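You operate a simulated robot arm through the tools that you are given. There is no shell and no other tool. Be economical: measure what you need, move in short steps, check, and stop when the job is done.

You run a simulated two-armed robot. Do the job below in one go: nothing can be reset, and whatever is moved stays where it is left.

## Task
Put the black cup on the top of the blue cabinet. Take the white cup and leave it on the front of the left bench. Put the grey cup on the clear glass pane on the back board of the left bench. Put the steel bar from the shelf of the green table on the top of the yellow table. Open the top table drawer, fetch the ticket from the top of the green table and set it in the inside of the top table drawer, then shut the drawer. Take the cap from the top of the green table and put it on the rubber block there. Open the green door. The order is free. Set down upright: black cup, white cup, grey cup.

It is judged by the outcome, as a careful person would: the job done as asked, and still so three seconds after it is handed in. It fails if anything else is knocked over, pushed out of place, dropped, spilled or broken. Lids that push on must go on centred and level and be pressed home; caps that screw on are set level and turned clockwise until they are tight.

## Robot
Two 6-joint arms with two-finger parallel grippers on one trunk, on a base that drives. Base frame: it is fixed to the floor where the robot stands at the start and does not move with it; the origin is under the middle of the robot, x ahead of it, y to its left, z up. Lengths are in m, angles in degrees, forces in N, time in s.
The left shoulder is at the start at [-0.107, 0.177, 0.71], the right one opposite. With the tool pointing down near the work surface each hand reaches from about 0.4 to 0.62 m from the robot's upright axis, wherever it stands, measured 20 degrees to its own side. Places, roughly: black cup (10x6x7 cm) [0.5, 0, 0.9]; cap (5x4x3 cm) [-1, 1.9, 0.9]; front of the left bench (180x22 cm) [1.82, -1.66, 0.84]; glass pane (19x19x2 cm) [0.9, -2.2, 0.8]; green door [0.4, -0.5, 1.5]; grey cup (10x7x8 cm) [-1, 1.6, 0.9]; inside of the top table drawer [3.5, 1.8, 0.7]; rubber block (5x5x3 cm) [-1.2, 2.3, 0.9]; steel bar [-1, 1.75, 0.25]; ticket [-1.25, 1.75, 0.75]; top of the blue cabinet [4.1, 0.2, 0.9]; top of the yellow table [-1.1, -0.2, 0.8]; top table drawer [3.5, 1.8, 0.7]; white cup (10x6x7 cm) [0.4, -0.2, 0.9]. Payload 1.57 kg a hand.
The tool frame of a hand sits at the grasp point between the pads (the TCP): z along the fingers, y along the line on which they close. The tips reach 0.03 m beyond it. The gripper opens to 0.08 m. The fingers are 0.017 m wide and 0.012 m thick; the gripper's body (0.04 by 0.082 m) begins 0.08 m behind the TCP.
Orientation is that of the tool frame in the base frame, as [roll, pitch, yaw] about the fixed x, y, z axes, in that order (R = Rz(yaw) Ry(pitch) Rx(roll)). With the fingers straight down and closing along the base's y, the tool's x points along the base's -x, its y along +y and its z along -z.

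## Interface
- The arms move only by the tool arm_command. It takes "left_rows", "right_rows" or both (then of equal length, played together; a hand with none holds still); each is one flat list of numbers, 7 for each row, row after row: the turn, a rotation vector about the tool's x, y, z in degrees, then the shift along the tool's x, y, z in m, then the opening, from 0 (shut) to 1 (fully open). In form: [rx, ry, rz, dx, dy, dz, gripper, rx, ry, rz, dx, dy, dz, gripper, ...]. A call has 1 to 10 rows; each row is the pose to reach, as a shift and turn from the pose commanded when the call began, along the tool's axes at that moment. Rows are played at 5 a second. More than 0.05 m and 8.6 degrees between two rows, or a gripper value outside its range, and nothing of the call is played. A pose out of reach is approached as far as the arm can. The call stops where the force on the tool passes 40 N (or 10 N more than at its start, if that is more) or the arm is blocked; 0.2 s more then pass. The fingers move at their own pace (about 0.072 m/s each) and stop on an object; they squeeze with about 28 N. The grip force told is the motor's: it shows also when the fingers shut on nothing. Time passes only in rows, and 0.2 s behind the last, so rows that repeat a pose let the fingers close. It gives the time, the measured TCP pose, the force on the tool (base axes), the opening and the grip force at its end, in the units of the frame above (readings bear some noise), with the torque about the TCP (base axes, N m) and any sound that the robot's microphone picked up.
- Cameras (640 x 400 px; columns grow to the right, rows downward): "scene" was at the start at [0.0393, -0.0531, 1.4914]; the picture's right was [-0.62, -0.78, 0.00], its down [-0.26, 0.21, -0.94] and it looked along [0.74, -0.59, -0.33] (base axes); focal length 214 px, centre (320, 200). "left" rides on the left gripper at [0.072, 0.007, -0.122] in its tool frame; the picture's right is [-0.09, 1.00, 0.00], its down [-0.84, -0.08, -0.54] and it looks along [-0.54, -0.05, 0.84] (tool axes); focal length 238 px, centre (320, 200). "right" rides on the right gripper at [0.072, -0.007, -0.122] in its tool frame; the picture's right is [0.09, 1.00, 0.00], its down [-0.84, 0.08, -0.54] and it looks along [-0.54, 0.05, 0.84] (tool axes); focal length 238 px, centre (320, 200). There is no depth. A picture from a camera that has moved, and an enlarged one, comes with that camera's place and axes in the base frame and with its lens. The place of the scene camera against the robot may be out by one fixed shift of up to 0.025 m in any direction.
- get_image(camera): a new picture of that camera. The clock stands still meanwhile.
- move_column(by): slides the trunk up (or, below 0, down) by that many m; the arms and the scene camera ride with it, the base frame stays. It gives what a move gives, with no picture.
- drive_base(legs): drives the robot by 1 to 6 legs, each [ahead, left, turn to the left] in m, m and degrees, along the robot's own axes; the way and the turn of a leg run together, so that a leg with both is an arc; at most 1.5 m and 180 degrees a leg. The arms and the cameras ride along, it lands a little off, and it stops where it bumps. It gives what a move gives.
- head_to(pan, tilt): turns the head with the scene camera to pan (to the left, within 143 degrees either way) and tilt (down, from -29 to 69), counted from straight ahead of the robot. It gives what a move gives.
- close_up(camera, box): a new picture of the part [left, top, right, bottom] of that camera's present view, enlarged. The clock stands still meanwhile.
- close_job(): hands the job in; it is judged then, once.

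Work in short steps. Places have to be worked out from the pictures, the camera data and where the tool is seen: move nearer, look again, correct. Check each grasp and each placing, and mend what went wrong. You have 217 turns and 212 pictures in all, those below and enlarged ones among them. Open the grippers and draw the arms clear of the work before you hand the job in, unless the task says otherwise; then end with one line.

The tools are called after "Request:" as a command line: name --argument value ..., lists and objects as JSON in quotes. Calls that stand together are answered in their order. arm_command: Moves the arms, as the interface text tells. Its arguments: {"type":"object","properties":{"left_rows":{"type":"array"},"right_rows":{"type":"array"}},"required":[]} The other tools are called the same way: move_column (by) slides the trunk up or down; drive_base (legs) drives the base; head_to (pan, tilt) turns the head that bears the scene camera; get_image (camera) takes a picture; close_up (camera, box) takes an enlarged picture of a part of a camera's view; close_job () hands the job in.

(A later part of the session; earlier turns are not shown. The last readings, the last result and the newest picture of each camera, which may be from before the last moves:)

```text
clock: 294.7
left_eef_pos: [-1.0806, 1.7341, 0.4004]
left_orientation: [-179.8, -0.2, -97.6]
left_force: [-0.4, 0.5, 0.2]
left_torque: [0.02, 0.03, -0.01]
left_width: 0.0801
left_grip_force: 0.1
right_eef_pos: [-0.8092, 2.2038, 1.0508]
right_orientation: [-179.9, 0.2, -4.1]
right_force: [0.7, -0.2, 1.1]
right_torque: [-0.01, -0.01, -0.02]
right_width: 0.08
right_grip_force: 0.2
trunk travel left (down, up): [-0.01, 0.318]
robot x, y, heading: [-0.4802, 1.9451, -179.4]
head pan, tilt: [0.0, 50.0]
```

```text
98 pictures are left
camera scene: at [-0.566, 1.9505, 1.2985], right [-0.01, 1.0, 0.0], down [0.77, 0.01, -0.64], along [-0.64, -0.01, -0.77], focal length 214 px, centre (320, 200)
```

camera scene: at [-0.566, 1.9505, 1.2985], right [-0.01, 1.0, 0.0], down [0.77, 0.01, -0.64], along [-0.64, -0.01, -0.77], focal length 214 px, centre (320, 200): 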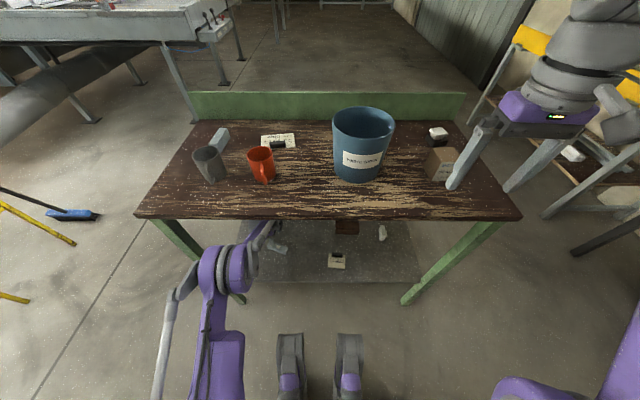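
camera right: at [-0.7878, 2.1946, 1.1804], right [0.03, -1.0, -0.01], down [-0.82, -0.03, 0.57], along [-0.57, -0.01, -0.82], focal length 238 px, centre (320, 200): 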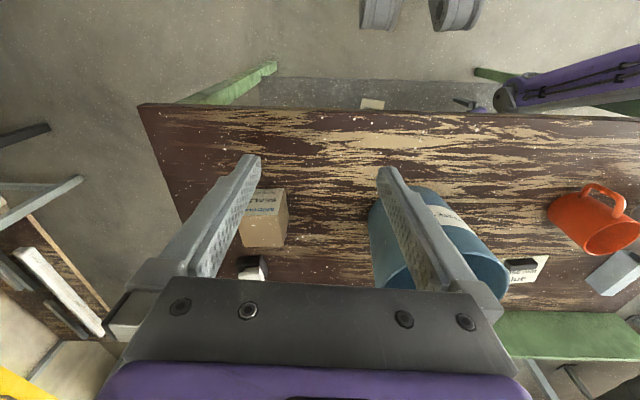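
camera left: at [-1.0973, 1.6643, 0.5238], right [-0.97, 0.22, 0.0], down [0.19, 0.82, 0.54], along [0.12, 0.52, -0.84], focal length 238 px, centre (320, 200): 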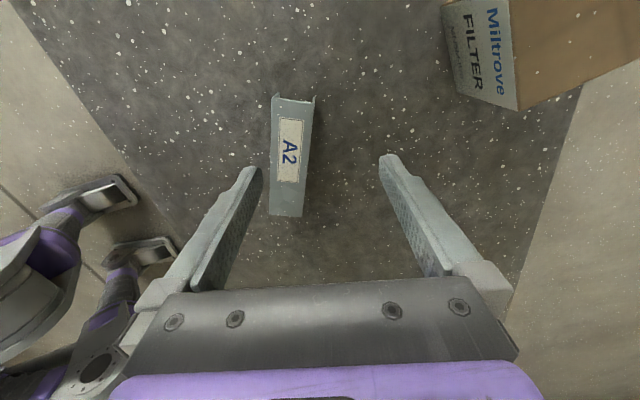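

The arm fits under now. The bar lies nearly along the gripper's x; top z reads 0.32–0.35. I center over it and turn 7° more.

Request:
arm_command --left_rows '[0, 0, 4, 0.002, -0.012, 0, 1, 0, 0, 7, 0.0038, -0.0243, 0, 1]'

Request:
get_image --camera "left"

```text
clock: 295.3
left_eef_pos: [-1.0563, 1.7279, 0.3989]
left_orientation: [-179.8, -0.3, -104.7]
left_force: [0.6, 0.1, -0.2]
left_torque: [0.01, 0.03, -0.04]
left_width: 0.0797
left_grip_force: 0.0
right_eef_pos: [-0.8092, 2.2028, 1.052]
right_orientation: [-179.9, 0.3, -4.0]
right_force: [0.6, -0.1, -0.1]
right_torque: [0.01, 0.0, 0.02]
right_width: 0.0799
right_grip_force: 0.0
trunk travel left (down, up): [-0.01, 0.318]
robot x, y, heading: [-0.4779, 1.946, -179.5]
head pan, tilt: [0.0, 50.0]
```

```text
97 pictures are left
camera left: at [-1.0809, 1.6609, 0.5226], right [-0.94, 0.34, 0.0], down [0.28, 0.79, 0.54], along [0.19, 0.51, -0.84], focal length 238 px, centre (320, 200)
```

left: 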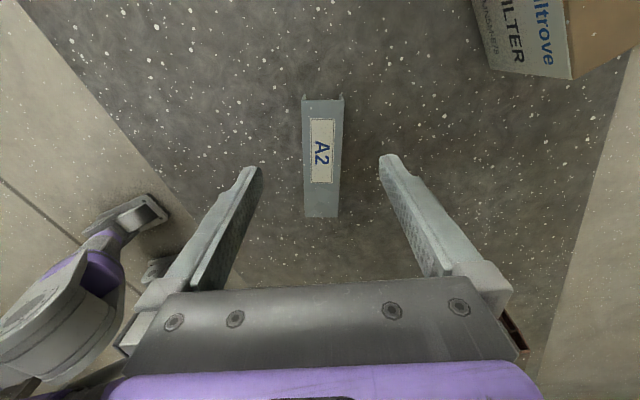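

Well centered. I descend in small steps, then close.

Request:
arm_command --left_rows '[0, 0, 0, 0, 0, 0.03, 1, 0, 0, 0, 0, 0, 0.05, 1, 0, 0, 0, 0, 0, 0.06, 1, 0, 0, 0, 0, 0, 0.068, 1]'

Request:
get_image --camera "left"

```text
clock: 296.1
left_eef_pos: [-1.0566, 1.728, 0.3498]
left_orientation: [-179.8, -0.2, -104.6]
left_force: [2.2, 0.9, 19.3]
left_torque: [0.42, 0.73, -0.1]
left_width: 0.0779
left_grip_force: 0.0
right_eef_pos: [-0.8073, 2.2025, 1.051]
right_orientation: [-179.9, 0.2, -4.1]
right_force: [0.9, -0.8, 0.1]
right_torque: [-0.01, 0.03, 0.01]
right_width: 0.0799
right_grip_force: 0.1
trunk travel left (down, up): [-0.01, 0.318]
robot x, y, heading: [-0.4803, 1.9466, -179.5]
head pan, tilt: [0.0, 50.0]
stopped in row 3 (left hand): the force on the tool passed its limit at 55 N (the readings are from after the stop); the commanded pose is now the measured one
```

```text
96 pictures are left
camera left: at [-1.0816, 1.6605, 0.4731], right [-0.94, 0.34, 0.0], down [0.29, 0.79, 0.54], along [0.18, 0.51, -0.84], focal length 238 px, centre (320, 200)
```

left: 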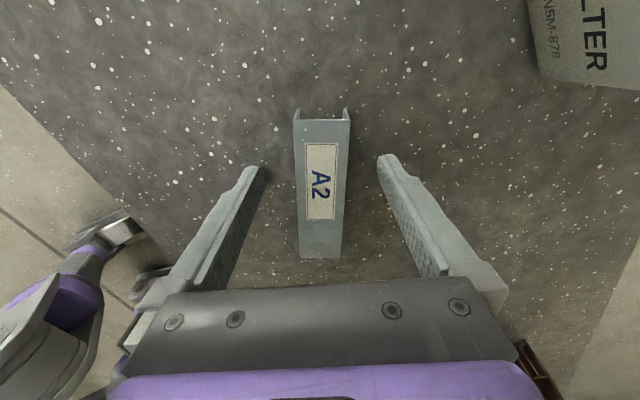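

The tips touch the shelf (z≈0.32), straddling the bar. I raise 3 mm and close.

Request:
arm_command --left_rows '[0, 0, 0, 0, 0, -0.004, 1, 0, 0, 0, 0, 0, -0.004, 0, 0, 0, 0, 0, 0, -0.004, 0, 0, 0, 0, 0, 0, -0.004, 0, 0, 0, 0, 0, 0, -0.004, 0]'

Request:
get_image --camera "left"

```text
clock: 297.3
left_eef_pos: [-1.0563, 1.7268, 0.3525]
left_orientation: [-179.8, -0.2, -104.6]
left_force: [-0.2, 0.5, -1.0]
left_torque: [-0.02, 0.03, -0.02]
left_width: 0.0297
left_grip_force: 28.0
right_eef_pos: [-0.8099, 2.2041, 1.0515]
right_orientation: [-179.9, 0.1, -4.1]
right_force: [0.5, -0.5, 0.4]
right_torque: [-0.01, 0.0, 0.0]
right_width: 0.0803
right_grip_force: 0.0
trunk travel left (down, up): [-0.01, 0.318]
robot x, y, heading: [-0.4793, 1.9481, -179.5]
head pan, tilt: [0.0, 50.0]
```

```text
95 pictures are left
camera left: at [-1.0816, 1.6603, 0.4758], right [-0.94, 0.34, 0.0], down [0.28, 0.79, 0.54], along [0.19, 0.51, -0.84], focal length 238 px, centre (320, 200)
```

left: 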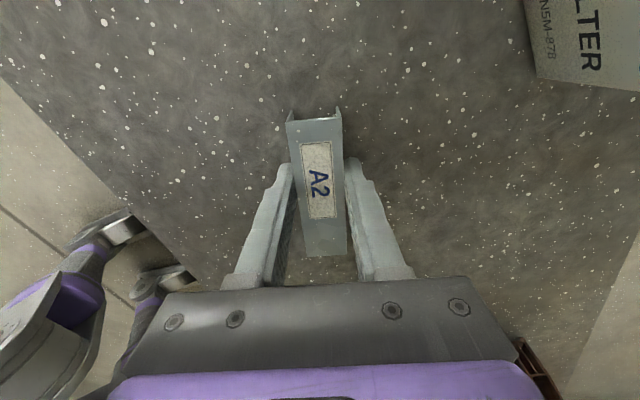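

The bar is gripped (3.0 cm). I lift 5 cm, back out from under the table, then raise the hand.

Request:
arm_command --left_rows '[0, 0, 0, 0, 0, -0.025, 0, 0, 0, 0, 0, 0, -0.045, 0]'

Request:
drive_base --legs '[[-0.35, 0, 0]]'

Request:
arm_command --left_rows '[0, 0, 0, 0, -0.015, -0.045, 0, 0, 0, 0, 0, -0.03, -0.09, 0, 0, 0, 0, 0, -0.045, -0.135, 0, 0, 0, 0, 0, -0.06, -0.18, 0, 0, 0, 0, 0, -0.075, -0.225, 0, 0, 0, 0, 0, -0.09, -0.27, 0, 0, 0, 0, 0, -0.105, -0.315, 0, 0, 0, 0, 0, -0.12, -0.36, 0, 0, 0, 0, 0, -0.135, -0.405, 0, 0, 0, 0, 0, -0.15, -0.45, 0]'

Request:
get_image --camera "left"

```text
clock: 297.9
left_eef_pos: [-1.0562, 1.727, 0.3981]
left_orientation: [-179.8, -0.2, -104.6]
left_force: [0.0, 0.2, -1.3]
left_torque: [0.0, 0.0, 0.02]
left_width: 0.0295
left_grip_force: 28.2
right_eef_pos: [-0.8085, 2.2043, 1.0512]
right_orientation: [-179.9, 0.3, -4.1]
right_force: [-0.2, -0.5, -0.2]
right_torque: [0.02, -0.01, -0.02]
right_width: 0.0801
right_grip_force: 0.0
trunk travel left (down, up): [-0.01, 0.318]
robot x, y, heading: [-0.4788, 1.9434, -179.4]
head pan, tilt: [0.0, 50.0]
```

```text
clock: 300.2
left_eef_pos: [-0.7054, 1.7308, 0.3984]
left_orientation: [-180.0, -0.1, -104.7]
left_force: [-0.3, 0.5, -2.2]
left_torque: [-0.04, -0.02, -0.03]
left_width: 0.0294
left_grip_force: 28.1
right_eef_pos: [-0.4559, 2.2064, 1.0518]
right_orientation: [-179.9, 0.2, -4.2]
right_force: [0.3, -0.7, 0.5]
right_torque: [0.0, 0.01, -0.03]
right_width: 0.0799
right_grip_force: 0.0
trunk travel left (down, up): [-0.01, 0.318]
robot x, y, heading: [-0.1284, 1.9471, -179.2]
head pan, tilt: [0.0, 50.0]
```

```text
clock: 302.4
left_eef_pos: [-0.5605, 1.6927, 0.8496]
left_orientation: [-179.8, -0.2, -104.6]
left_force: [-0.3, 0.0, -1.3]
left_torque: [0.01, 0.02, -0.02]
left_width: 0.0294
left_grip_force: 27.9
right_eef_pos: [-0.4568, 2.2083, 1.051]
right_orientation: [-179.9, 0.2, -4.2]
right_force: [0.4, -0.4, 0.4]
right_torque: [-0.01, 0.0, 0.0]
right_width: 0.0798
right_grip_force: 0.0
trunk travel left (down, up): [-0.01, 0.318]
robot x, y, heading: [-0.1274, 1.9478, -179.4]
head pan, tilt: [0.0, 50.0]
```

```text
94 pictures are left
camera left: at [-0.5848, 1.625, 0.9728], right [-0.94, 0.34, 0.0], down [0.29, 0.79, 0.54], along [0.19, 0.51, -0.84], focal length 238 px, centre (320, 200)
```

left: 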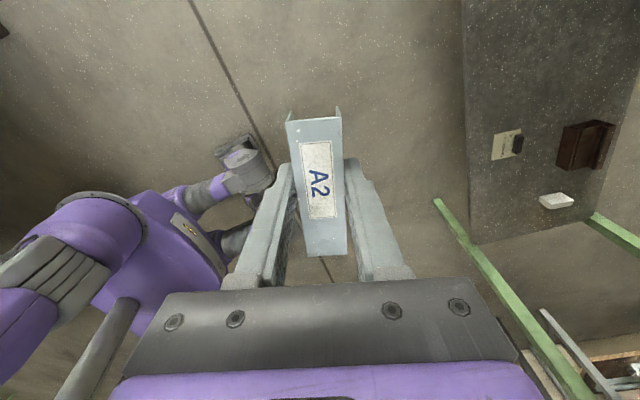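

The bar is safely held. Now the grey cup with the right hand: raise the column, move to the cup's end of the table, and look.

Request:
move_column --by 0.2

Request:
drive_base --legs '[[0.2, 0.5, -0.6], [0.15, 0, 0]]'

Request:
get_image --camera "right"

Request:
get_image --camera "scene"

```text
clock: 304.5
left_eef_pos: [-0.5602, 1.6952, 1.0496]
left_orientation: [-179.8, -0.1, -104.6]
left_force: [0.1, 0.1, -0.8]
left_torque: [-0.03, 0.01, -0.03]
left_width: 0.0298
left_grip_force: 27.9
right_eef_pos: [-0.4567, 2.2073, 1.2506]
right_orientation: [-179.9, 0.3, -4.2]
right_force: [0.2, 0.4, 1.8]
right_torque: [0.0, 0.01, 0.02]
right_width: 0.08
right_grip_force: 0.0
trunk travel left (down, up): [-0.21, 0.118]
robot x, y, heading: [-0.1265, 1.9493, -179.4]
head pan, tilt: [0.0, 50.0]
```

```text
clock: 310.5
left_eef_pos: [-0.9121, 1.1943, 1.0479]
left_orientation: [-179.8, -0.1, -105.6]
left_force: [0.4, 0.3, -0.9]
left_torque: [0.0, -0.01, 0.0]
left_width: 0.0293
left_grip_force: 27.8
right_eef_pos: [-0.8016, 1.7074, 1.2507]
right_orientation: [-180.0, 0.2, -5.1]
right_force: [0.1, 0.7, 0.4]
right_torque: [0.02, -0.05, -0.05]
right_width: 0.0801
right_grip_force: 0.0
trunk travel left (down, up): [-0.21, 0.118]
robot x, y, heading: [-0.4743, 1.4409, 179.8]
head pan, tilt: [0.0, 50.0]
```

```text
93 pictures are left
camera right: at [-0.7275, 1.7075, 1.3717], right [0.0, -1.0, 0.0], down [-0.84, 0.0, 0.54], along [-0.54, 0.0, -0.84], focal length 238 px, centre (320, 200)
```

right: 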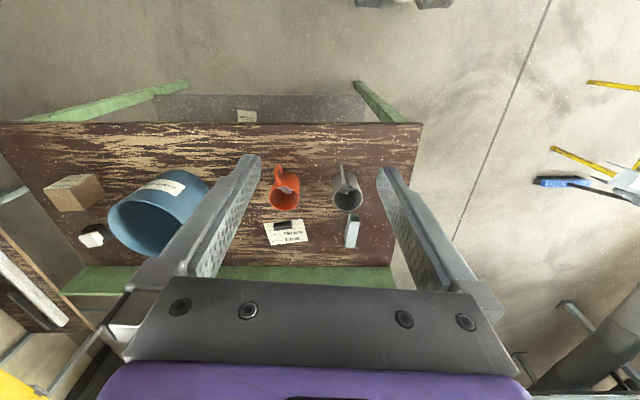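

```text
92 pictures are left
camera scene: at [-0.5147, 1.4482, 1.5027], right [0.01, 1.0, 0.0], down [0.77, -0.01, -0.64], along [-0.64, 0.0, -0.77], focal length 214 px, centre (320, 200)
```

scene: 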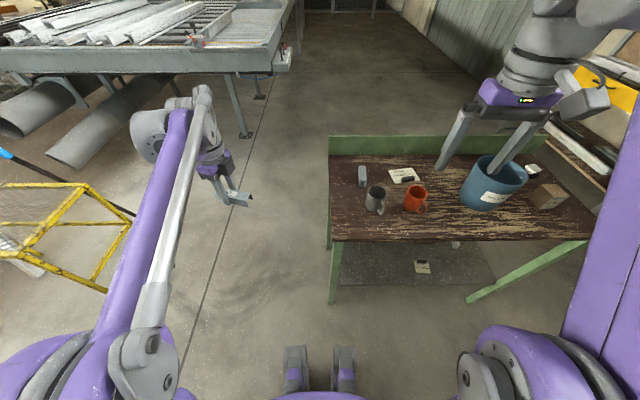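

The grey cup's rim is at about (-0.998,1.650). I drive 0.1 m nearer and bring the right hand above it.

Request:
drive_base --legs '[[0.1, 0, 0]]'

Request:
arm_command --right_rows '[0, 0, -1, -0.015, 0.011, 0.04, 1, 0, 0, -2, -0.03, 0.022, 0.08, 1, 0, 0, -3, -0.045, 0.033, 0.12, 1, 0, 0, -4, -0.06, 0.044, 0.16, 1, 0, 0, -5, -0.075, 0.055, 0.2, 1, 0, 0, -5, -0.0905, 0.0653, 0.24, 1]'

Request:
get_image --camera "right"

```text
clock: 311.6
left_eef_pos: [-1.012, 1.197, 1.0479]
left_orientation: [-179.8, -0.2, -105.5]
left_force: [0.6, 0.3, 0.2]
left_torque: [-0.01, -0.03, 0.02]
left_width: 0.0299
left_grip_force: 28.4
right_eef_pos: [-0.8993, 1.7082, 1.2509]
right_orientation: [-179.9, 0.2, -5.2]
right_force: [0.6, 1.0, 0.0]
right_torque: [0.02, 0.0, -0.04]
right_width: 0.08
right_grip_force: 0.2
trunk travel left (down, up): [-0.21, 0.118]
robot x, y, heading: [-0.575, 1.4457, 179.7]
head pan, tilt: [0.0, 50.0]
```

```text
clock: 313.0
left_eef_pos: [-1.0116, 1.1956, 1.0489]
left_orientation: [-179.8, -0.3, -105.7]
left_force: [0.2, 0.5, -1.0]
left_torque: [-0.02, 0.0, -0.03]
left_width: 0.0294
left_grip_force: 28.0
right_eef_pos: [-0.9988, 1.6539, 1.0104]
right_orientation: [-179.9, 0.0, -0.2]
right_force: [0.1, -0.4, -0.2]
right_torque: [-0.01, -0.05, 0.03]
right_width: 0.0798
right_grip_force: 0.0
trunk travel left (down, up): [-0.21, 0.118]
robot x, y, heading: [-0.5774, 1.4436, 179.6]
head pan, tilt: [0.0, 50.0]
```

```text
91 pictures are left
camera right: at [-0.9248, 1.6601, 1.1309], right [0.09, -1.0, 0.0], down [-0.84, -0.08, 0.54], along [-0.54, -0.05, -0.84], focal length 238 px, centre (320, 200)
```

right: 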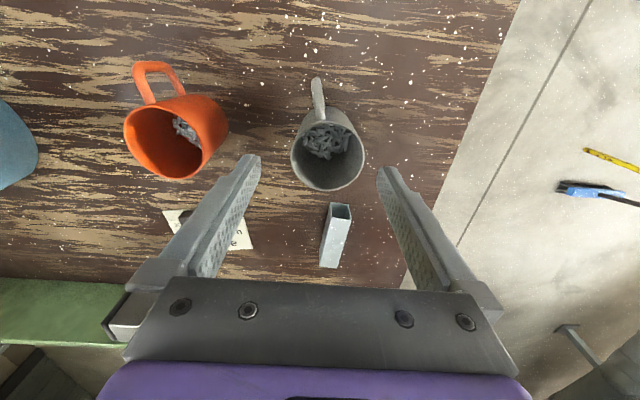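

Centered within 5 mm; the cup holds chips, so I keep it level. I correct and descend, then close.

Request:
arm_command --right_rows '[0, 0, 0, 0.001, 0.0055, 0.02, 1, 0, 0, 0, 0.001, 0.0055, 0.05, 1, 0, 0, 0, 0.001, 0.0055, 0.08, 1, 0, 0, 0, 0.001, 0.0055, 0.1, 1, 0, 0, 0, 0.001, 0.0055, 0.1, 0, 0, 0, 0, 0.001, 0.0055, 0.1, 0, 0, 0, 0, 0.001, 0.0055, 0.1, 0]'

Request:
get_image --camera "right"

```text
clock: 314.6
left_eef_pos: [-1.0117, 1.1971, 1.0482]
left_orientation: [-179.8, -0.2, -105.5]
left_force: [-0.3, 0.3, -0.8]
left_torque: [-0.01, 0.05, -0.01]
left_width: 0.0292
left_grip_force: 28.0
right_eef_pos: [-0.9967, 1.6459, 0.9096]
right_orientation: [180.0, 0.1, -0.2]
right_force: [-0.4, 0.5, -1.1]
right_torque: [0.01, -0.02, -0.02]
right_width: 0.0608
right_grip_force: 27.3
trunk travel left (down, up): [-0.21, 0.118]
robot x, y, heading: [-0.5767, 1.445, 179.3]
head pan, tilt: [0.0, 50.0]
```

```text
90 pictures are left
camera right: at [-0.9228, 1.6539, 1.0309], right [0.09, -1.0, 0.0], down [-0.84, -0.08, 0.54], along [-0.54, -0.05, -0.84], focal length 238 px, centre (320, 200)
```

right: 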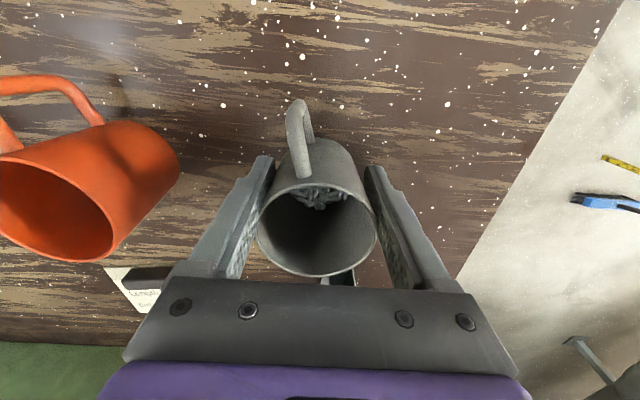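

The grey cup is gripped. I lift with the column, back off, and drive to the yellow table to look.

Request:
move_column --by 0.11

Request:
drive_base --legs '[[-0.33, 0, 0], [0, 1.3, 0.4]]'

Request:
head_to --pan 10 --tilt 40

Request:
get_image --camera "scene"

```text
clock: 316.0
left_eef_pos: [-1.0101, 1.1954, 1.1587]
left_orientation: [-179.8, -0.2, -105.6]
left_force: [0.7, -0.7, -1.2]
left_torque: [0.02, 0.02, 0.03]
left_width: 0.0294
left_grip_force: 27.5
right_eef_pos: [-0.9946, 1.6464, 1.0211]
right_orientation: [-179.9, 0.1, -0.2]
right_force: [0.6, 0.4, -0.8]
right_torque: [-0.02, 0.0, -0.02]
right_width: 0.0607
right_grip_force: 28.1
trunk travel left (down, up): [-0.32, 0.008]
robot x, y, heading: [-0.5739, 1.4439, 179.3]
head pan, tilt: [0.0, 50.0]
```

```text
clock: 329.4
left_eef_pos: [-0.6931, -0.1017, 1.1593]
left_orientation: [-179.7, -0.2, -105.8]
left_force: [0.1, 0.3, -1.7]
left_torque: [-0.02, 0.0, -0.01]
left_width: 0.0295
left_grip_force: 28.1
right_eef_pos: [-0.6768, 0.3488, 1.0221]
right_orientation: [-179.9, 0.0, -0.4]
right_force: [0.5, -0.1, -1.5]
right_torque: [0.02, 0.0, -0.01]
right_width: 0.0607
right_grip_force: 28.0
trunk travel left (down, up): [-0.32, 0.008]
robot x, y, heading: [-0.2568, 0.1459, 179.1]
head pan, tilt: [0.0, 50.0]
```

```text
clock: 330.1
left_eef_pos: [-0.6925, -0.1004, 1.1585]
left_orientation: [-179.9, -0.1, -105.9]
left_force: [-0.5, -0.6, -1.0]
left_torque: [-0.03, -0.03, -0.01]
left_width: 0.0297
left_grip_force: 27.5
right_eef_pos: [-0.676, 0.3485, 1.021]
right_orientation: [-179.9, 0.2, -0.4]
right_force: [0.2, -0.3, -1.5]
right_torque: [-0.02, 0.0, 0.02]
right_width: 0.0606
right_grip_force: 28.1
trunk travel left (down, up): [-0.32, 0.008]
robot x, y, heading: [-0.2564, 0.1492, 179.1]
head pan, tilt: [10.0, 40.0]
```

```text
89 pictures are left
camera scene: at [-0.2973, 0.136, 1.6323], right [-0.16, 0.99, 0.0], down [0.64, 0.1, -0.77], along [-0.76, -0.12, -0.64], focal length 214 px, centre (320, 200)
```

scene: 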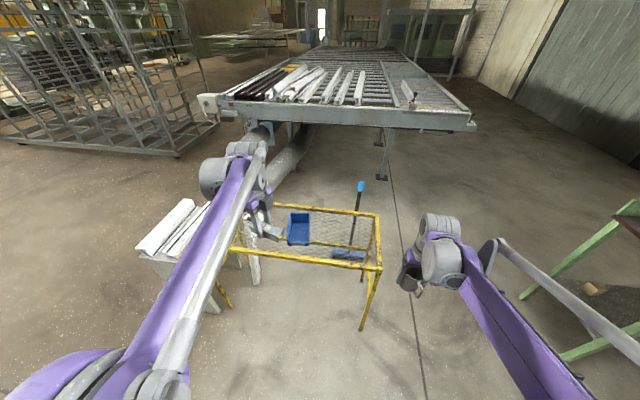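

The free part of the mesh top is around (-1.0,0.13). I move the robot so the left hand comes over it.

Request:
drive_base --legs '[[0.2, -0.23, 0.9]]'

Request:
get_image --camera "left"

Request:
get_image --camera "scene"

```text
clock: 332.8
left_eef_pos: [-0.884, 0.1234, 1.1589]
left_orientation: [-179.7, -0.3, -104.6]
left_force: [-0.1, -0.1, -1.6]
left_torque: [-0.04, 0.01, 0.0]
left_width: 0.0294
left_grip_force: 27.8
right_eef_pos: [-0.8769, 0.5745, 1.0217]
right_orientation: [-179.9, 0.3, 0.8]
right_force: [0.3, 0.0, -1.4]
right_torque: [0.01, 0.0, -0.03]
right_width: 0.0603
right_grip_force: 27.8
trunk travel left (down, up): [-0.32, 0.008]
robot x, y, heading: [-0.4553, 0.3773, -179.4]
head pan, tilt: [10.0, 40.0]
```

```text
88 pictures are left
camera left: at [-0.91, 0.0565, 1.2818], right [-0.94, 0.34, 0.0], down [0.28, 0.79, 0.54], along [0.19, 0.51, -0.84], focal length 238 px, centre (320, 200)
```

left: 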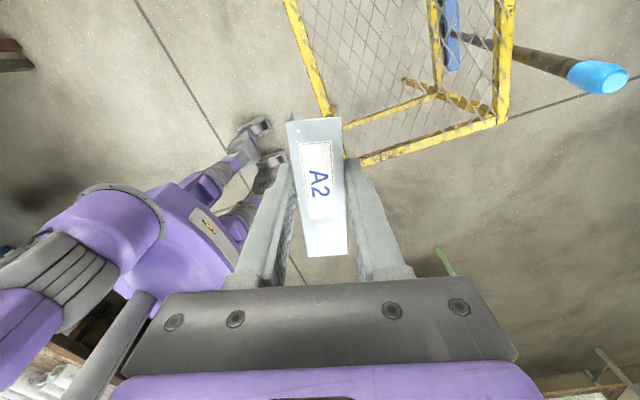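

```text
87 pictures are left
camera scene: at [-0.4943, 0.3686, 1.6322], right [-0.18, 0.98, 0.0], down [0.63, 0.12, -0.77], along [-0.75, -0.14, -0.64], focal length 214 px, centre (320, 200)
```

scene: 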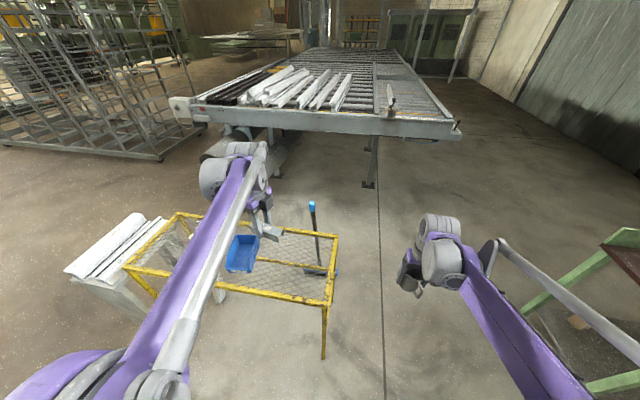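

Table edges: front x≈-0.886, right end y≈0.293. I go 6 cm nearer, shift over (-1.03,0.15) and lower the column 0.2.

Request:
drive_base --legs '[[0.06, 0, -0.6]]'

Request:
arm_command --left_rows '[0, 0, 0, -0.002, 0.045, 0, 0, 0, 0, 0, -0.0044, 0.09, 0, 0]'

Request:
move_column --by -0.2

Request:
get_image --camera "left"

Request:
get_image --camera "right"

```text
clock: 333.8
left_eef_pos: [-0.9473, 0.1289, 1.1574]
left_orientation: [-179.8, -0.3, -105.2]
left_force: [0.2, -0.2, -2.6]
left_torque: [-0.02, 0.02, 0.0]
left_width: 0.0292
left_grip_force: 28.0
right_eef_pos: [-0.9328, 0.5772, 1.0206]
right_orientation: [-179.8, 0.2, 0.2]
right_force: [-0.2, 0.1, -1.5]
right_torque: [-0.01, 0.01, 0.04]
right_width: 0.0607
right_grip_force: 27.7
trunk travel left (down, up): [-0.32, 0.008]
robot x, y, heading: [-0.5127, 0.38, 179.9]
head pan, tilt: [10.0, 40.0]
```

```text
clock: 334.4
left_eef_pos: [-1.035, 0.154, 1.1576]
left_orientation: [-179.7, -0.2, -105.1]
left_force: [-0.2, 0.0, -1.3]
left_torque: [-0.03, -0.02, -0.05]
left_width: 0.0296
left_grip_force: 28.1
right_eef_pos: [-0.9357, 0.5786, 1.0197]
right_orientation: [-179.9, 0.2, 0.3]
right_force: [-0.4, 0.3, -1.7]
right_torque: [0.0, -0.04, 0.0]
right_width: 0.0608
right_grip_force: 27.8
trunk travel left (down, up): [-0.32, 0.008]
robot x, y, heading: [-0.5097, 0.3779, 180.0]
head pan, tilt: [10.0, 40.0]
```

```text
clock: 336.5
left_eef_pos: [-1.0335, 0.1563, 0.959]
left_orientation: [-179.8, -0.2, -105.2]
left_force: [-0.8, -0.1, -1.1]
left_torque: [0.0, -0.01, -0.02]
left_width: 0.0294
left_grip_force: 28.1
right_eef_pos: [-0.9349, 0.5787, 0.8207]
right_orientation: [-179.9, 0.2, 0.2]
right_force: [-1.0, -0.8, -1.9]
right_torque: [-0.01, -0.04, 0.0]
right_width: 0.0606
right_grip_force: 27.4
trunk travel left (down, up): [-0.12, 0.208]
robot x, y, heading: [-0.5137, 0.3828, 179.9]
head pan, tilt: [10.0, 40.0]
```

```text
86 pictures are left
camera left: at [-1.0589, 0.0892, 1.0819], right [-0.94, 0.35, 0.0], down [0.29, 0.79, 0.54], along [0.19, 0.5, -0.84], focal length 238 px, centre (320, 200)
```

left: 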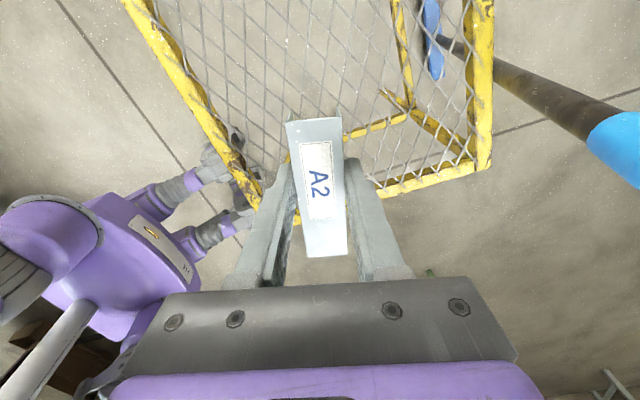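

```text
85 pictures are left
camera right: at [-0.8613, 0.5858, 0.9422], right [0.1, -1.0, 0.0], down [-0.83, -0.08, 0.54], along [-0.54, -0.05, -0.84], focal length 238 px, centre (320, 200)
```

right: 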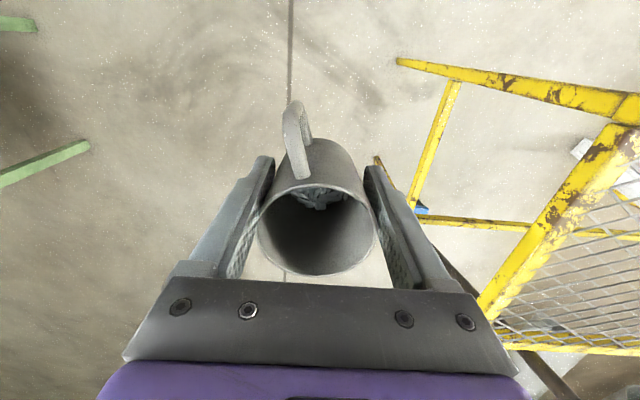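

The bar is over free mesh; its frame top seems at z≈0.75–0.8. I lower with the arm, coarse then fine.

Request:
arm_command --left_rows '[0, 0, 0, 0, 0, 0.04, 0, 0, 0, 0, 0, 0, 0.08, 0, 0, 0, 0, 0, 0, 0.1, 0, 0, 0, 0, 0, 0, 0.11, 0, 0, 0, 0, 0, 0, 0.118, 0, 0, 0, 0, 0, 0, 0.126, 0, 0, 0, 0, 0, 0, 0.134, 0]'

Request:
get_image --camera "left"

```text
clock: 338.1
left_eef_pos: [-1.0333, 0.1579, 0.8247]
left_orientation: [-179.8, -0.3, -105.2]
left_force: [0.4, -0.4, -1.5]
left_torque: [0.0, 0.0, -0.02]
left_width: 0.0298
left_grip_force: 27.7
right_eef_pos: [-0.9349, 0.5781, 0.8206]
right_orientation: [-179.9, 0.1, 0.2]
right_force: [-0.9, 0.1, -0.3]
right_torque: [-0.03, -0.01, 0.0]
right_width: 0.0606
right_grip_force: 28.6
trunk travel left (down, up): [-0.12, 0.208]
robot x, y, heading: [-0.5123, 0.3769, 179.9]
head pan, tilt: [10.0, 40.0]
```

```text
84 pictures are left
camera left: at [-1.0588, 0.0898, 0.9476], right [-0.94, 0.35, 0.0], down [0.29, 0.79, 0.54], along [0.19, 0.5, -0.84], focal length 238 px, centre (320, 200)
```

left: 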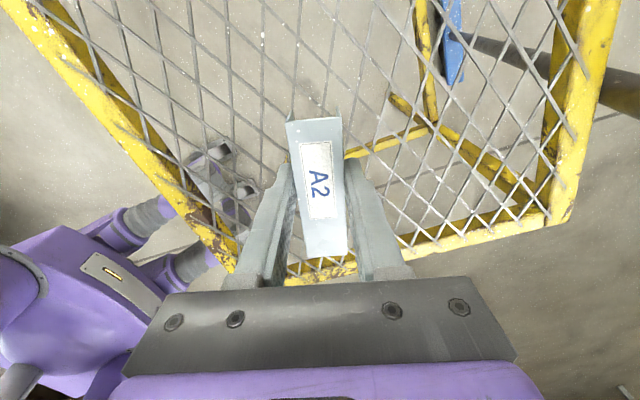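

Request:
arm_command --left_rows '[0, 0, 0, 0, 0, 0.006, 0, 0, 0, 0, 0, 0, 0.012, 0, 0, 0, 0, 0, 0, 0.017, 0, 0, 0, 0, 0, 0, 0.022, 0, 0, 0, 0, 0, 0, 0.026, 0]'

```text
clock: 339.3
left_eef_pos: [-1.0338, 0.1564, 0.7988]
left_orientation: [-179.7, -0.2, -105.3]
left_force: [0.3, -0.1, -1.2]
left_torque: [-0.01, -0.03, -0.01]
left_width: 0.0296
left_grip_force: 27.8
right_eef_pos: [-0.935, 0.5775, 0.8211]
right_orientation: [-179.9, 0.1, 0.2]
right_force: [-0.2, 0.2, -1.0]
right_torque: [0.01, 0.0, -0.02]
right_width: 0.0605
right_grip_force: 28.4
trunk travel left (down, up): [-0.12, 0.208]
robot x, y, heading: [-0.51, 0.3781, 180.1]
head pan, tilt: [10.0, 40.0]
```

Request:
arm_command --left_rows '[0, 0, 0, 0, 0, 0.005, 0, 0, 0, 0, 0, 0, 0.01, 0, 0, 0, 0, 0, 0, 0.014, 0, 0, 0, 0, 0, 0, 0.018, 0]'

Request:
get_image --camera "left"

```text
clock: 340.3
left_eef_pos: [-1.0341, 0.155, 0.7822]
left_orientation: [-180.0, -0.2, -105.2]
left_force: [-3.9, -1.9, 18.2]
left_torque: [0.27, 0.05, 0.05]
left_width: 0.0298
left_grip_force: 28.3
right_eef_pos: [-0.9337, 0.5777, 0.8216]
right_orientation: [-179.8, 0.2, 0.1]
right_force: [-0.2, -0.8, -1.4]
right_torque: [0.0, 0.01, 0.04]
right_width: 0.0605
right_grip_force: 28.5
trunk travel left (down, up): [-0.12, 0.208]
robot x, y, heading: [-0.5141, 0.3781, 179.9]
head pan, tilt: [10.0, 40.0]
```

```text
83 pictures are left
camera left: at [-1.0579, 0.0882, 0.9051], right [-0.94, 0.35, 0.0], down [0.29, 0.79, 0.54], along [0.19, 0.5, -0.84], focal length 238 px, centre (320, 200)
```

left: 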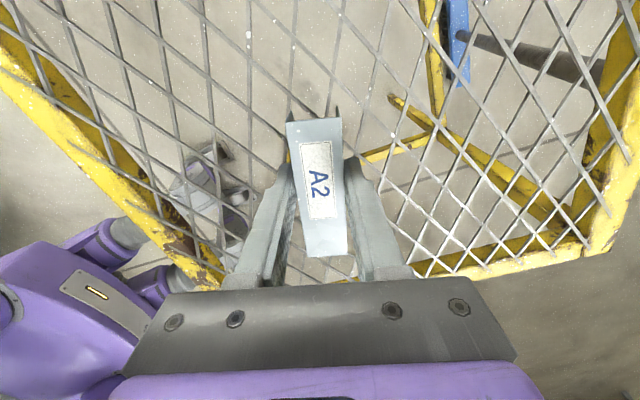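

The bar rests on the mesh (18 N). I open and lift straight up.

Request:
arm_command --left_rows '[0, 0, 0, 0, 0, -0.003, 0, 0, 0, 0, 0, 0, -0.003, 0.6, 0, 0, 0, 0, 0, -0.003, 0.6, 0, 0, 0, 0, 0, -0.04, 0.6, 0, 0, 0, 0, 0, -0.08, 0.6, 0, 0, 0, 0, 0, -0.12, 0.6, 0, 0, 0, 0, 0, -0.16, 0.6]'

Request:
get_image --camera "left"

```text
clock: 341.9
left_eef_pos: [-1.0319, 0.1554, 0.943]
left_orientation: [-179.8, -0.2, -105.2]
left_force: [0.4, 0.5, -0.6]
left_torque: [0.02, -0.01, -0.04]
left_width: 0.0479
left_grip_force: 0.1
right_eef_pos: [-0.9348, 0.5786, 0.8217]
right_orientation: [-179.8, 0.2, 0.3]
right_force: [-0.1, -0.9, -0.5]
right_torque: [0.01, -0.04, 0.03]
right_width: 0.0602
right_grip_force: 28.3
trunk travel left (down, up): [-0.12, 0.208]
robot x, y, heading: [-0.5109, 0.3797, 180.0]
head pan, tilt: [10.0, 40.0]
```

```text
82 pictures are left
camera left: at [-1.057, 0.0894, 1.0652], right [-0.94, 0.35, 0.0], down [0.29, 0.79, 0.54], along [0.19, 0.5, -0.84], focal length 238 px, centre (320, 200)
```

left: 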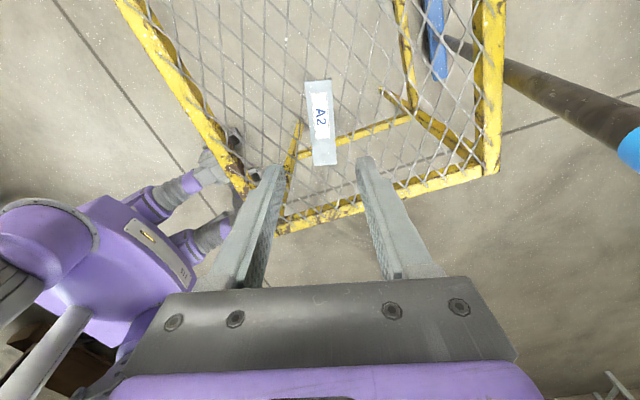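

The bar lies on the yellow table. Now the grey cup: raise the column, turn, and drive along the lane to the end of the left bench.

Request:
drive_base --legs '[[-0.25, 0, 0]]'

Request:
arm_command --left_rows '[0, 0, -8.5, 0, 0, 0, 1, 0, 0, -17, 0, 0, 0, 1, 0, 0, -25.5, 0, 0, 0, 1, 0, 0, -34, 0, 0, 0, 1, 0, 0, -42.5, 0, 0, 0, 1, 0, 0, -51, 0, 0, 0, 1, 0, 0, -59.5, 0, 0, 0, 1, 0, 0, -68, 0, 0, 0, 1, 0, 0, -76.5, 0, 0, 0, 1, 0, 0, -85, 0, 0, 0, 1]'

Request:
move_column --by 0.2

Request:
drive_base --legs '[[0, 0, 90], [1.45, 0, 0], [1.45, 0, 0], [0.5, 0, 0]]'

Request:
get_image --camera "right"

```text
clock: 343.8
left_eef_pos: [-0.7841, 0.1566, 0.9412]
left_orientation: [-179.9, -0.3, -105.4]
left_force: [-0.4, 0.4, -0.1]
left_torque: [-0.01, 0.0, 0.04]
left_width: 0.048
left_grip_force: 0.0
right_eef_pos: [-0.6866, 0.5785, 0.8213]
right_orientation: [-179.9, 0.2, 0.1]
right_force: [-0.1, 0.8, -0.3]
right_torque: [-0.01, -0.01, 0.0]
right_width: 0.0604
right_grip_force: 27.4
trunk travel left (down, up): [-0.12, 0.208]
robot x, y, heading: [-0.265, 0.3773, 179.6]
head pan, tilt: [10.0, 40.0]
```

```text
clock: 345.9
left_eef_pos: [-0.7834, 0.1571, 0.9411]
left_orientation: [179.8, -0.1, -20.1]
left_force: [0.6, 0.3, -0.2]
left_torque: [0.02, 0.0, -0.03]
left_width: 0.0801
left_grip_force: 0.1
right_eef_pos: [-0.6855, 0.5772, 0.8222]
right_orientation: [-180.0, 0.0, 0.1]
right_force: [0.8, 0.4, -1.5]
right_torque: [-0.01, -0.01, 0.02]
right_width: 0.0604
right_grip_force: 28.2
trunk travel left (down, up): [-0.12, 0.208]
robot x, y, heading: [-0.2635, 0.3777, 179.8]
head pan, tilt: [10.0, 40.0]
```

```text
clock: 348.1
left_eef_pos: [-0.7836, 0.1571, 1.1415]
left_orientation: [179.8, -0.2, -20.2]
left_force: [0.4, -0.3, -0.7]
left_torque: [-0.02, 0.04, -0.03]
left_width: 0.08
left_grip_force: 0.0
right_eef_pos: [-0.6842, 0.5781, 1.02]
right_orientation: [-179.9, 0.1, 0.1]
right_force: [0.8, 0.6, -0.5]
right_torque: [0.02, -0.01, 0.02]
right_width: 0.0604
right_grip_force: 28.3
trunk travel left (down, up): [-0.32, 0.008]
robot x, y, heading: [-0.264, 0.3799, 179.6]
head pan, tilt: [10.0, 40.0]
```

```text
clock: 368.8
left_eef_pos: [0.0919, -3.5768, 1.1415]
left_orientation: [179.9, -0.3, 72.0]
left_force: [-0.3, -0.9, -0.4]
left_torque: [-0.02, 0.01, 0.06]
left_width: 0.0798
left_grip_force: 0.1
right_eef_pos: [-0.3341, -3.4982, 1.0207]
right_orientation: [-179.9, 0.1, 92.6]
right_force: [0.4, -0.3, -1.4]
right_torque: [0.0, 0.0, 0.0]
right_width: 0.0606
right_grip_force: 28.3
trunk travel left (down, up): [-0.32, 0.008]
robot x, y, heading: [-0.1524, -3.0701, -88.1]
head pan, tilt: [10.0, 40.0]
```

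```text
81 pictures are left
camera right: at [-0.3419, -3.4253, 1.1418], right [0.99, 0.14, 0.0], down [0.11, -0.83, 0.54], along [0.07, -0.54, -0.84], focal length 238 px, centre (320, 200)
```

right: 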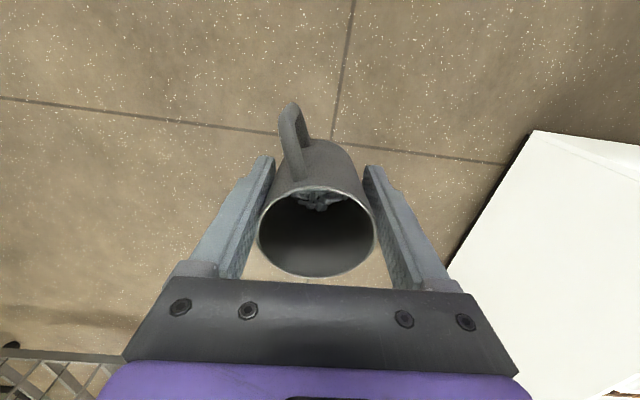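

I turn to face +x, go to x≈0.75, then face the bench end (+y) and look at the pane.

Request:
drive_base --legs '[[0, 0, 88.1], [0.9, 0, 0], [0, 0, 90]]'

Request:
head_to --pan -10 --tilt 40

Request:
get_image --camera "scene"

Request:
get_image --camera "right"

```text
clock: 381.1
left_eef_pos: [0.5385, -2.5394, 1.1418]
left_orientation: [179.8, -0.3, -110.8]
left_force: [0.6, 0.1, -0.2]
left_torque: [0.01, -0.04, 0.03]
left_width: 0.0801
left_grip_force: 0.0
right_eef_pos: [0.958, -2.6382, 1.0217]
right_orientation: [-179.9, 0.1, -90.5]
right_force: [0.3, -0.6, -1.6]
right_torque: [-0.01, 0.0, -0.02]
right_width: 0.06
right_grip_force: 28.2
trunk travel left (down, up): [-0.32, 0.008]
robot x, y, heading: [0.756, -3.0584, 89.4]
head pan, tilt: [10.0, 40.0]
```

```text
clock: 381.9
left_eef_pos: [0.5395, -2.5379, 1.1407]
left_orientation: [179.9, -0.2, -110.7]
left_force: [-0.7, 0.2, -0.1]
left_torque: [0.0, 0.01, 0.04]
left_width: 0.0801
left_grip_force: 0.1
right_eef_pos: [0.9578, -2.6402, 1.0208]
right_orientation: [-179.9, 0.0, -90.3]
right_force: [-0.4, -1.5, -1.2]
right_torque: [-0.02, 0.0, -0.01]
right_width: 0.0599
right_grip_force: 27.8
trunk travel left (down, up): [-0.32, 0.008]
robot x, y, heading: [0.7608, -3.0574, 89.4]
head pan, tilt: [-10.0, 40.0]
```

```text
80 pictures are left
camera scene: at [0.7695, -3.0142, 1.6323], right [0.98, -0.19, 0.0], down [-0.12, -0.63, -0.77], along [0.14, 0.75, -0.64], focal length 214 px, centre (320, 200)
```

scene: 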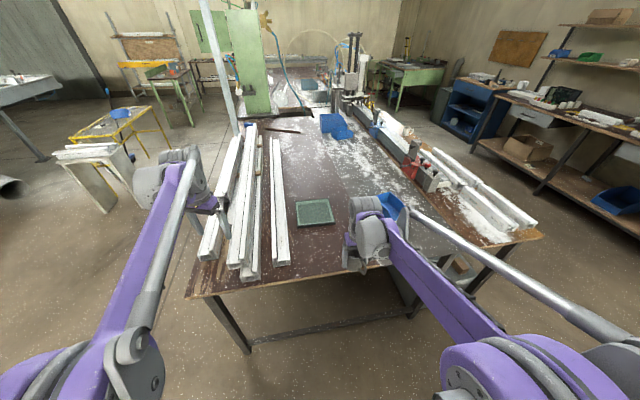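

```text
79 pictures are left
camera right: at [0.9661, -2.7107, 1.142], right [-1.0, -0.09, 0.0], down [-0.07, 0.84, 0.54], along [-0.04, 0.54, -0.84], focal length 238 px, centre (320, 200)
```

right: 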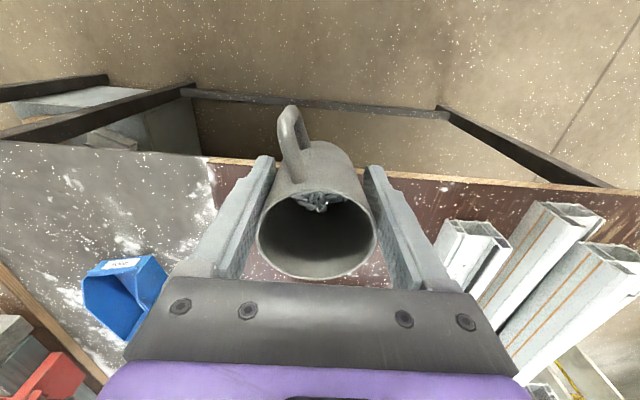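

The pane is centered near (0.894,-2.17), its near edge y≈-2.265. I approach 0.22 m and 6 cm left.

Request:
drive_base --legs '[[0.22, 0.06, 0.6]]'

Request:
get_image --camera "right"

Request:
get_image --camera "scene"

```text
clock: 383.6
left_eef_pos: [0.4683, -2.3233, 1.1414]
left_orientation: [179.8, -0.2, -109.8]
left_force: [-0.6, 0.2, 0.0]
left_torque: [0.03, -0.02, -0.01]
left_width: 0.08
left_grip_force: 0.1
right_eef_pos: [0.8905, -2.4151, 1.0207]
right_orientation: [-179.9, 0.1, -89.2]
right_force: [-0.3, 0.0, -1.7]
right_torque: [-0.03, 0.0, -0.03]
right_width: 0.06
right_grip_force: 28.5
trunk travel left (down, up): [-0.32, 0.008]
robot x, y, heading: [0.6932, -2.8391, 90.5]
head pan, tilt: [-10.0, 40.0]
```

```text
78 pictures are left
camera right: at [0.8998, -2.4865, 1.1417], right [-0.99, -0.1, 0.0], down [-0.09, 0.83, 0.54], along [-0.06, 0.54, -0.84], focal length 238 px, centre (320, 200)
```

right: 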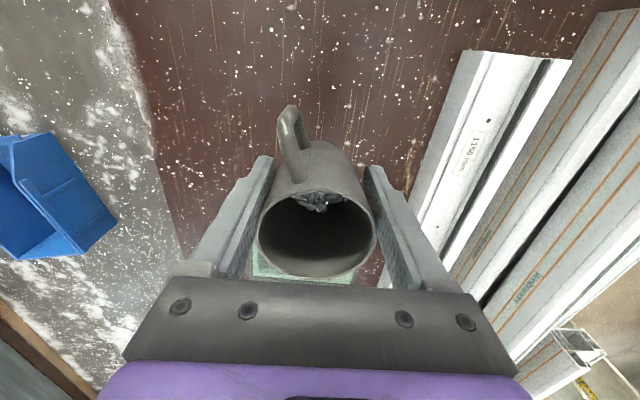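

```text
77 pictures are left
camera scene: at [0.7091, -2.7935, 1.6321], right [0.99, -0.17, 0.0], down [-0.11, -0.63, -0.77], along [0.13, 0.76, -0.64], focal length 214 px, centre (320, 200)
```

scene: 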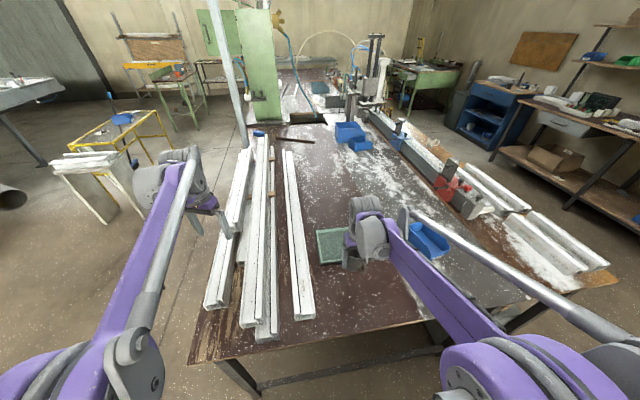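

Pane spans x≈0.815–1.0, near edge y≈-2.26. I drive 6 cm more, extend the arm so the cup is over (0.905,-2.205), lowering part way.

Request:
drive_base --legs '[[0.06, 0, 0]]'

Request:
arm_command --right_rows '[0, 0, 0, -0.03, -0.003, 0, 0, 0, 0, 0, -0.06, -0.006, 0, 0, 0, 0, 0, -0.09, -0.009, 0.02, 0, 0, 0, 0, -0.12, -0.012, 0.04, 0, 0, 0, 0, -0.15, -0.0145, 0.06, 0]'

Request:
get_image --camera "right"

Request:
close_up --camera "scene" --box '[260, 160, 460, 300]'

```text
clock: 384.6
left_eef_pos: [0.4693, -2.2634, 1.1413]
left_orientation: [179.8, -0.2, -109.8]
left_force: [1.1, 0.5, -0.2]
left_torque: [0.0, -0.01, 0.02]
left_width: 0.08
left_grip_force: 0.0
right_eef_pos: [0.8923, -2.3565, 1.0214]
right_orientation: [-179.8, 0.2, -89.5]
right_force: [0.7, 0.6, -1.3]
right_torque: [0.01, 0.0, 0.0]
right_width: 0.0601
right_grip_force: 28.1
trunk travel left (down, up): [-0.32, 0.008]
robot x, y, heading: [0.6969, -2.7809, 90.3]
head pan, tilt: [-10.0, 40.0]
```

```text
clock: 385.8
left_eef_pos: [0.4704, -2.2597, 1.1412]
left_orientation: [179.8, -0.3, -109.8]
left_force: [-0.1, 0.3, 0.3]
left_torque: [-0.04, -0.04, 0.02]
left_width: 0.0801
left_grip_force: 0.0
right_eef_pos: [0.9058, -2.2033, 0.9615]
right_orientation: [-179.9, 0.0, -89.4]
right_force: [0.1, -0.5, -1.1]
right_torque: [-0.03, 0.03, 0.0]
right_width: 0.0602
right_grip_force: 28.6
trunk travel left (down, up): [-0.32, 0.008]
robot x, y, heading: [0.6973, -2.7786, 90.3]
head pan, tilt: [-10.0, 40.0]
```

```text
76 pictures are left
camera right: at [0.9143, -2.2749, 1.083], right [-0.99, -0.1, 0.0], down [-0.09, 0.84, 0.54], along [-0.05, 0.54, -0.84], focal length 238 px, centre (320, 200)
```

right: 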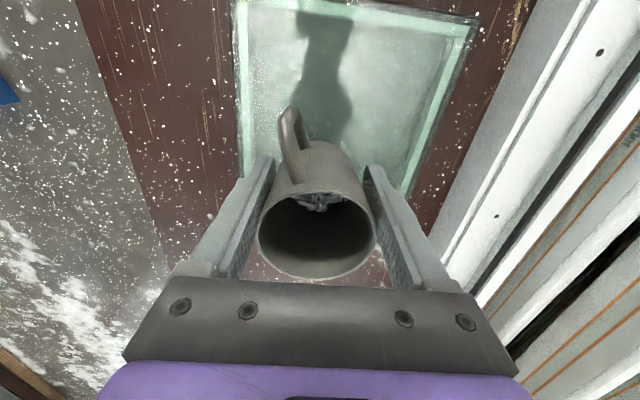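

```text
2.86 times, centred on (360, 230) of scene
camera zoom: at [0.709, -2.7314, 1.6323], right [0.99, -0.17, 0.0], down [-0.11, -0.63, -0.77], along [0.13, 0.75, -0.64], focal length 613 px, centre (206, 114)
```

zoom: 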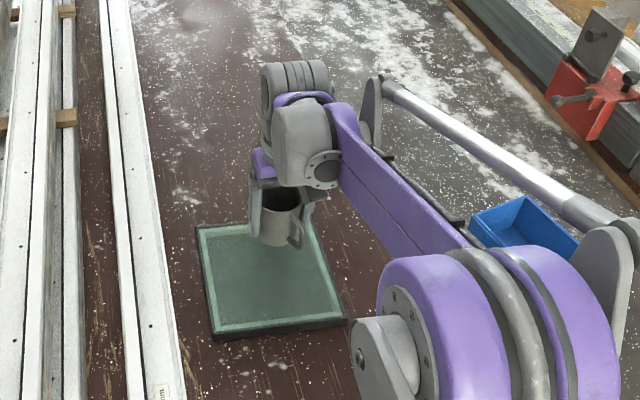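

By the wrist camera the pane spans x 0.79–0.985, y -2.305 to -2.115, so the cup is over its middle. I lower gently.

Request:
arm_command --right_rows '[0, 0, 0, 0, 0.01, 0.02, 0, 0, 0, 0, 0, 0.01, 0.035, 0, 0, 0, 0, 0, 0.01, 0.042, 0, 0, 0, 0, 0, 0.01, 0.048, 0, 0, 0, 0, 0, 0.01, 0.053, 0]'

```text
clock: 387.0
left_eef_pos: [0.4693, -2.2622, 1.1416]
left_orientation: [179.8, -0.2, -109.8]
left_force: [0.3, -0.5, 0.1]
left_torque: [0.01, -0.01, 0.0]
left_width: 0.0799
left_grip_force: 0.0
right_eef_pos: [0.8947, -2.2044, 0.9099]
right_orientation: [180.0, 0.2, -89.4]
right_force: [0.1, 0.2, 1.5]
right_torque: [0.08, 0.07, -0.03]
right_width: 0.0602
right_grip_force: 27.7
trunk travel left (down, up): [-0.32, 0.008]
robot x, y, heading: [0.6917, -2.7766, 90.3]
head pan, tilt: [-10.0, 40.0]
```

Perhaps just touching at 0.910; I continue in 2 mm steps.

Request:
arm_command --right_rows '[0, 0, 0, 0, 0, 0.002, 0, 0, 0, 0, 0, 0, 0.004, 0]'

Request:
get_image --camera "right"

Request:
close_up --camera "scene" --box '[300, 180, 400, 280]'

```text
clock: 387.6
left_eef_pos: [0.4694, -2.2627, 1.1437]
left_orientation: [179.8, -0.1, -109.9]
left_force: [-0.2, -0.3, 0.3]
left_torque: [0.02, 0.03, 0.02]
left_width: 0.0798
left_grip_force: 0.0
right_eef_pos: [0.8961, -2.2042, 0.907]
right_orientation: [-179.9, 0.2, -89.5]
right_force: [3.8, 2.1, 18.9]
right_torque: [0.02, 0.09, -0.05]
right_width: 0.0607
right_grip_force: 27.6
trunk travel left (down, up): [-0.32, 0.008]
robot x, y, heading: [0.6936, -2.7807, 90.1]
head pan, tilt: [-10.0, 40.0]
```

```text
74 pictures are left
camera right: at [0.904, -2.2762, 1.0272], right [-0.99, -0.1, 0.0], down [-0.09, 0.83, 0.54], along [-0.05, 0.54, -0.84], focal length 238 px, centre (320, 200)
```

right: 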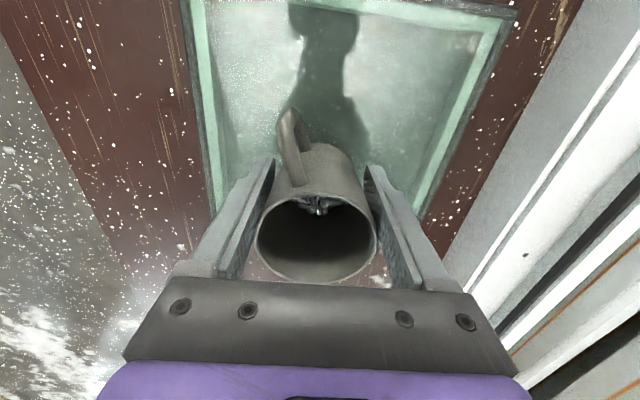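

```text
4.00 times, centred on (350, 230) of scene
camera zoom: at [0.7088, -2.7347, 1.6325], right [0.99, -0.17, 0.0], down [-0.11, -0.63, -0.77], along [0.13, 0.76, -0.64], focal length 858 px, centre (200, 80)
```

zoom: 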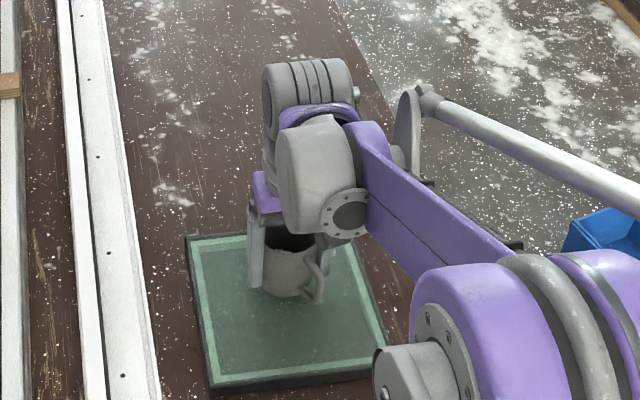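

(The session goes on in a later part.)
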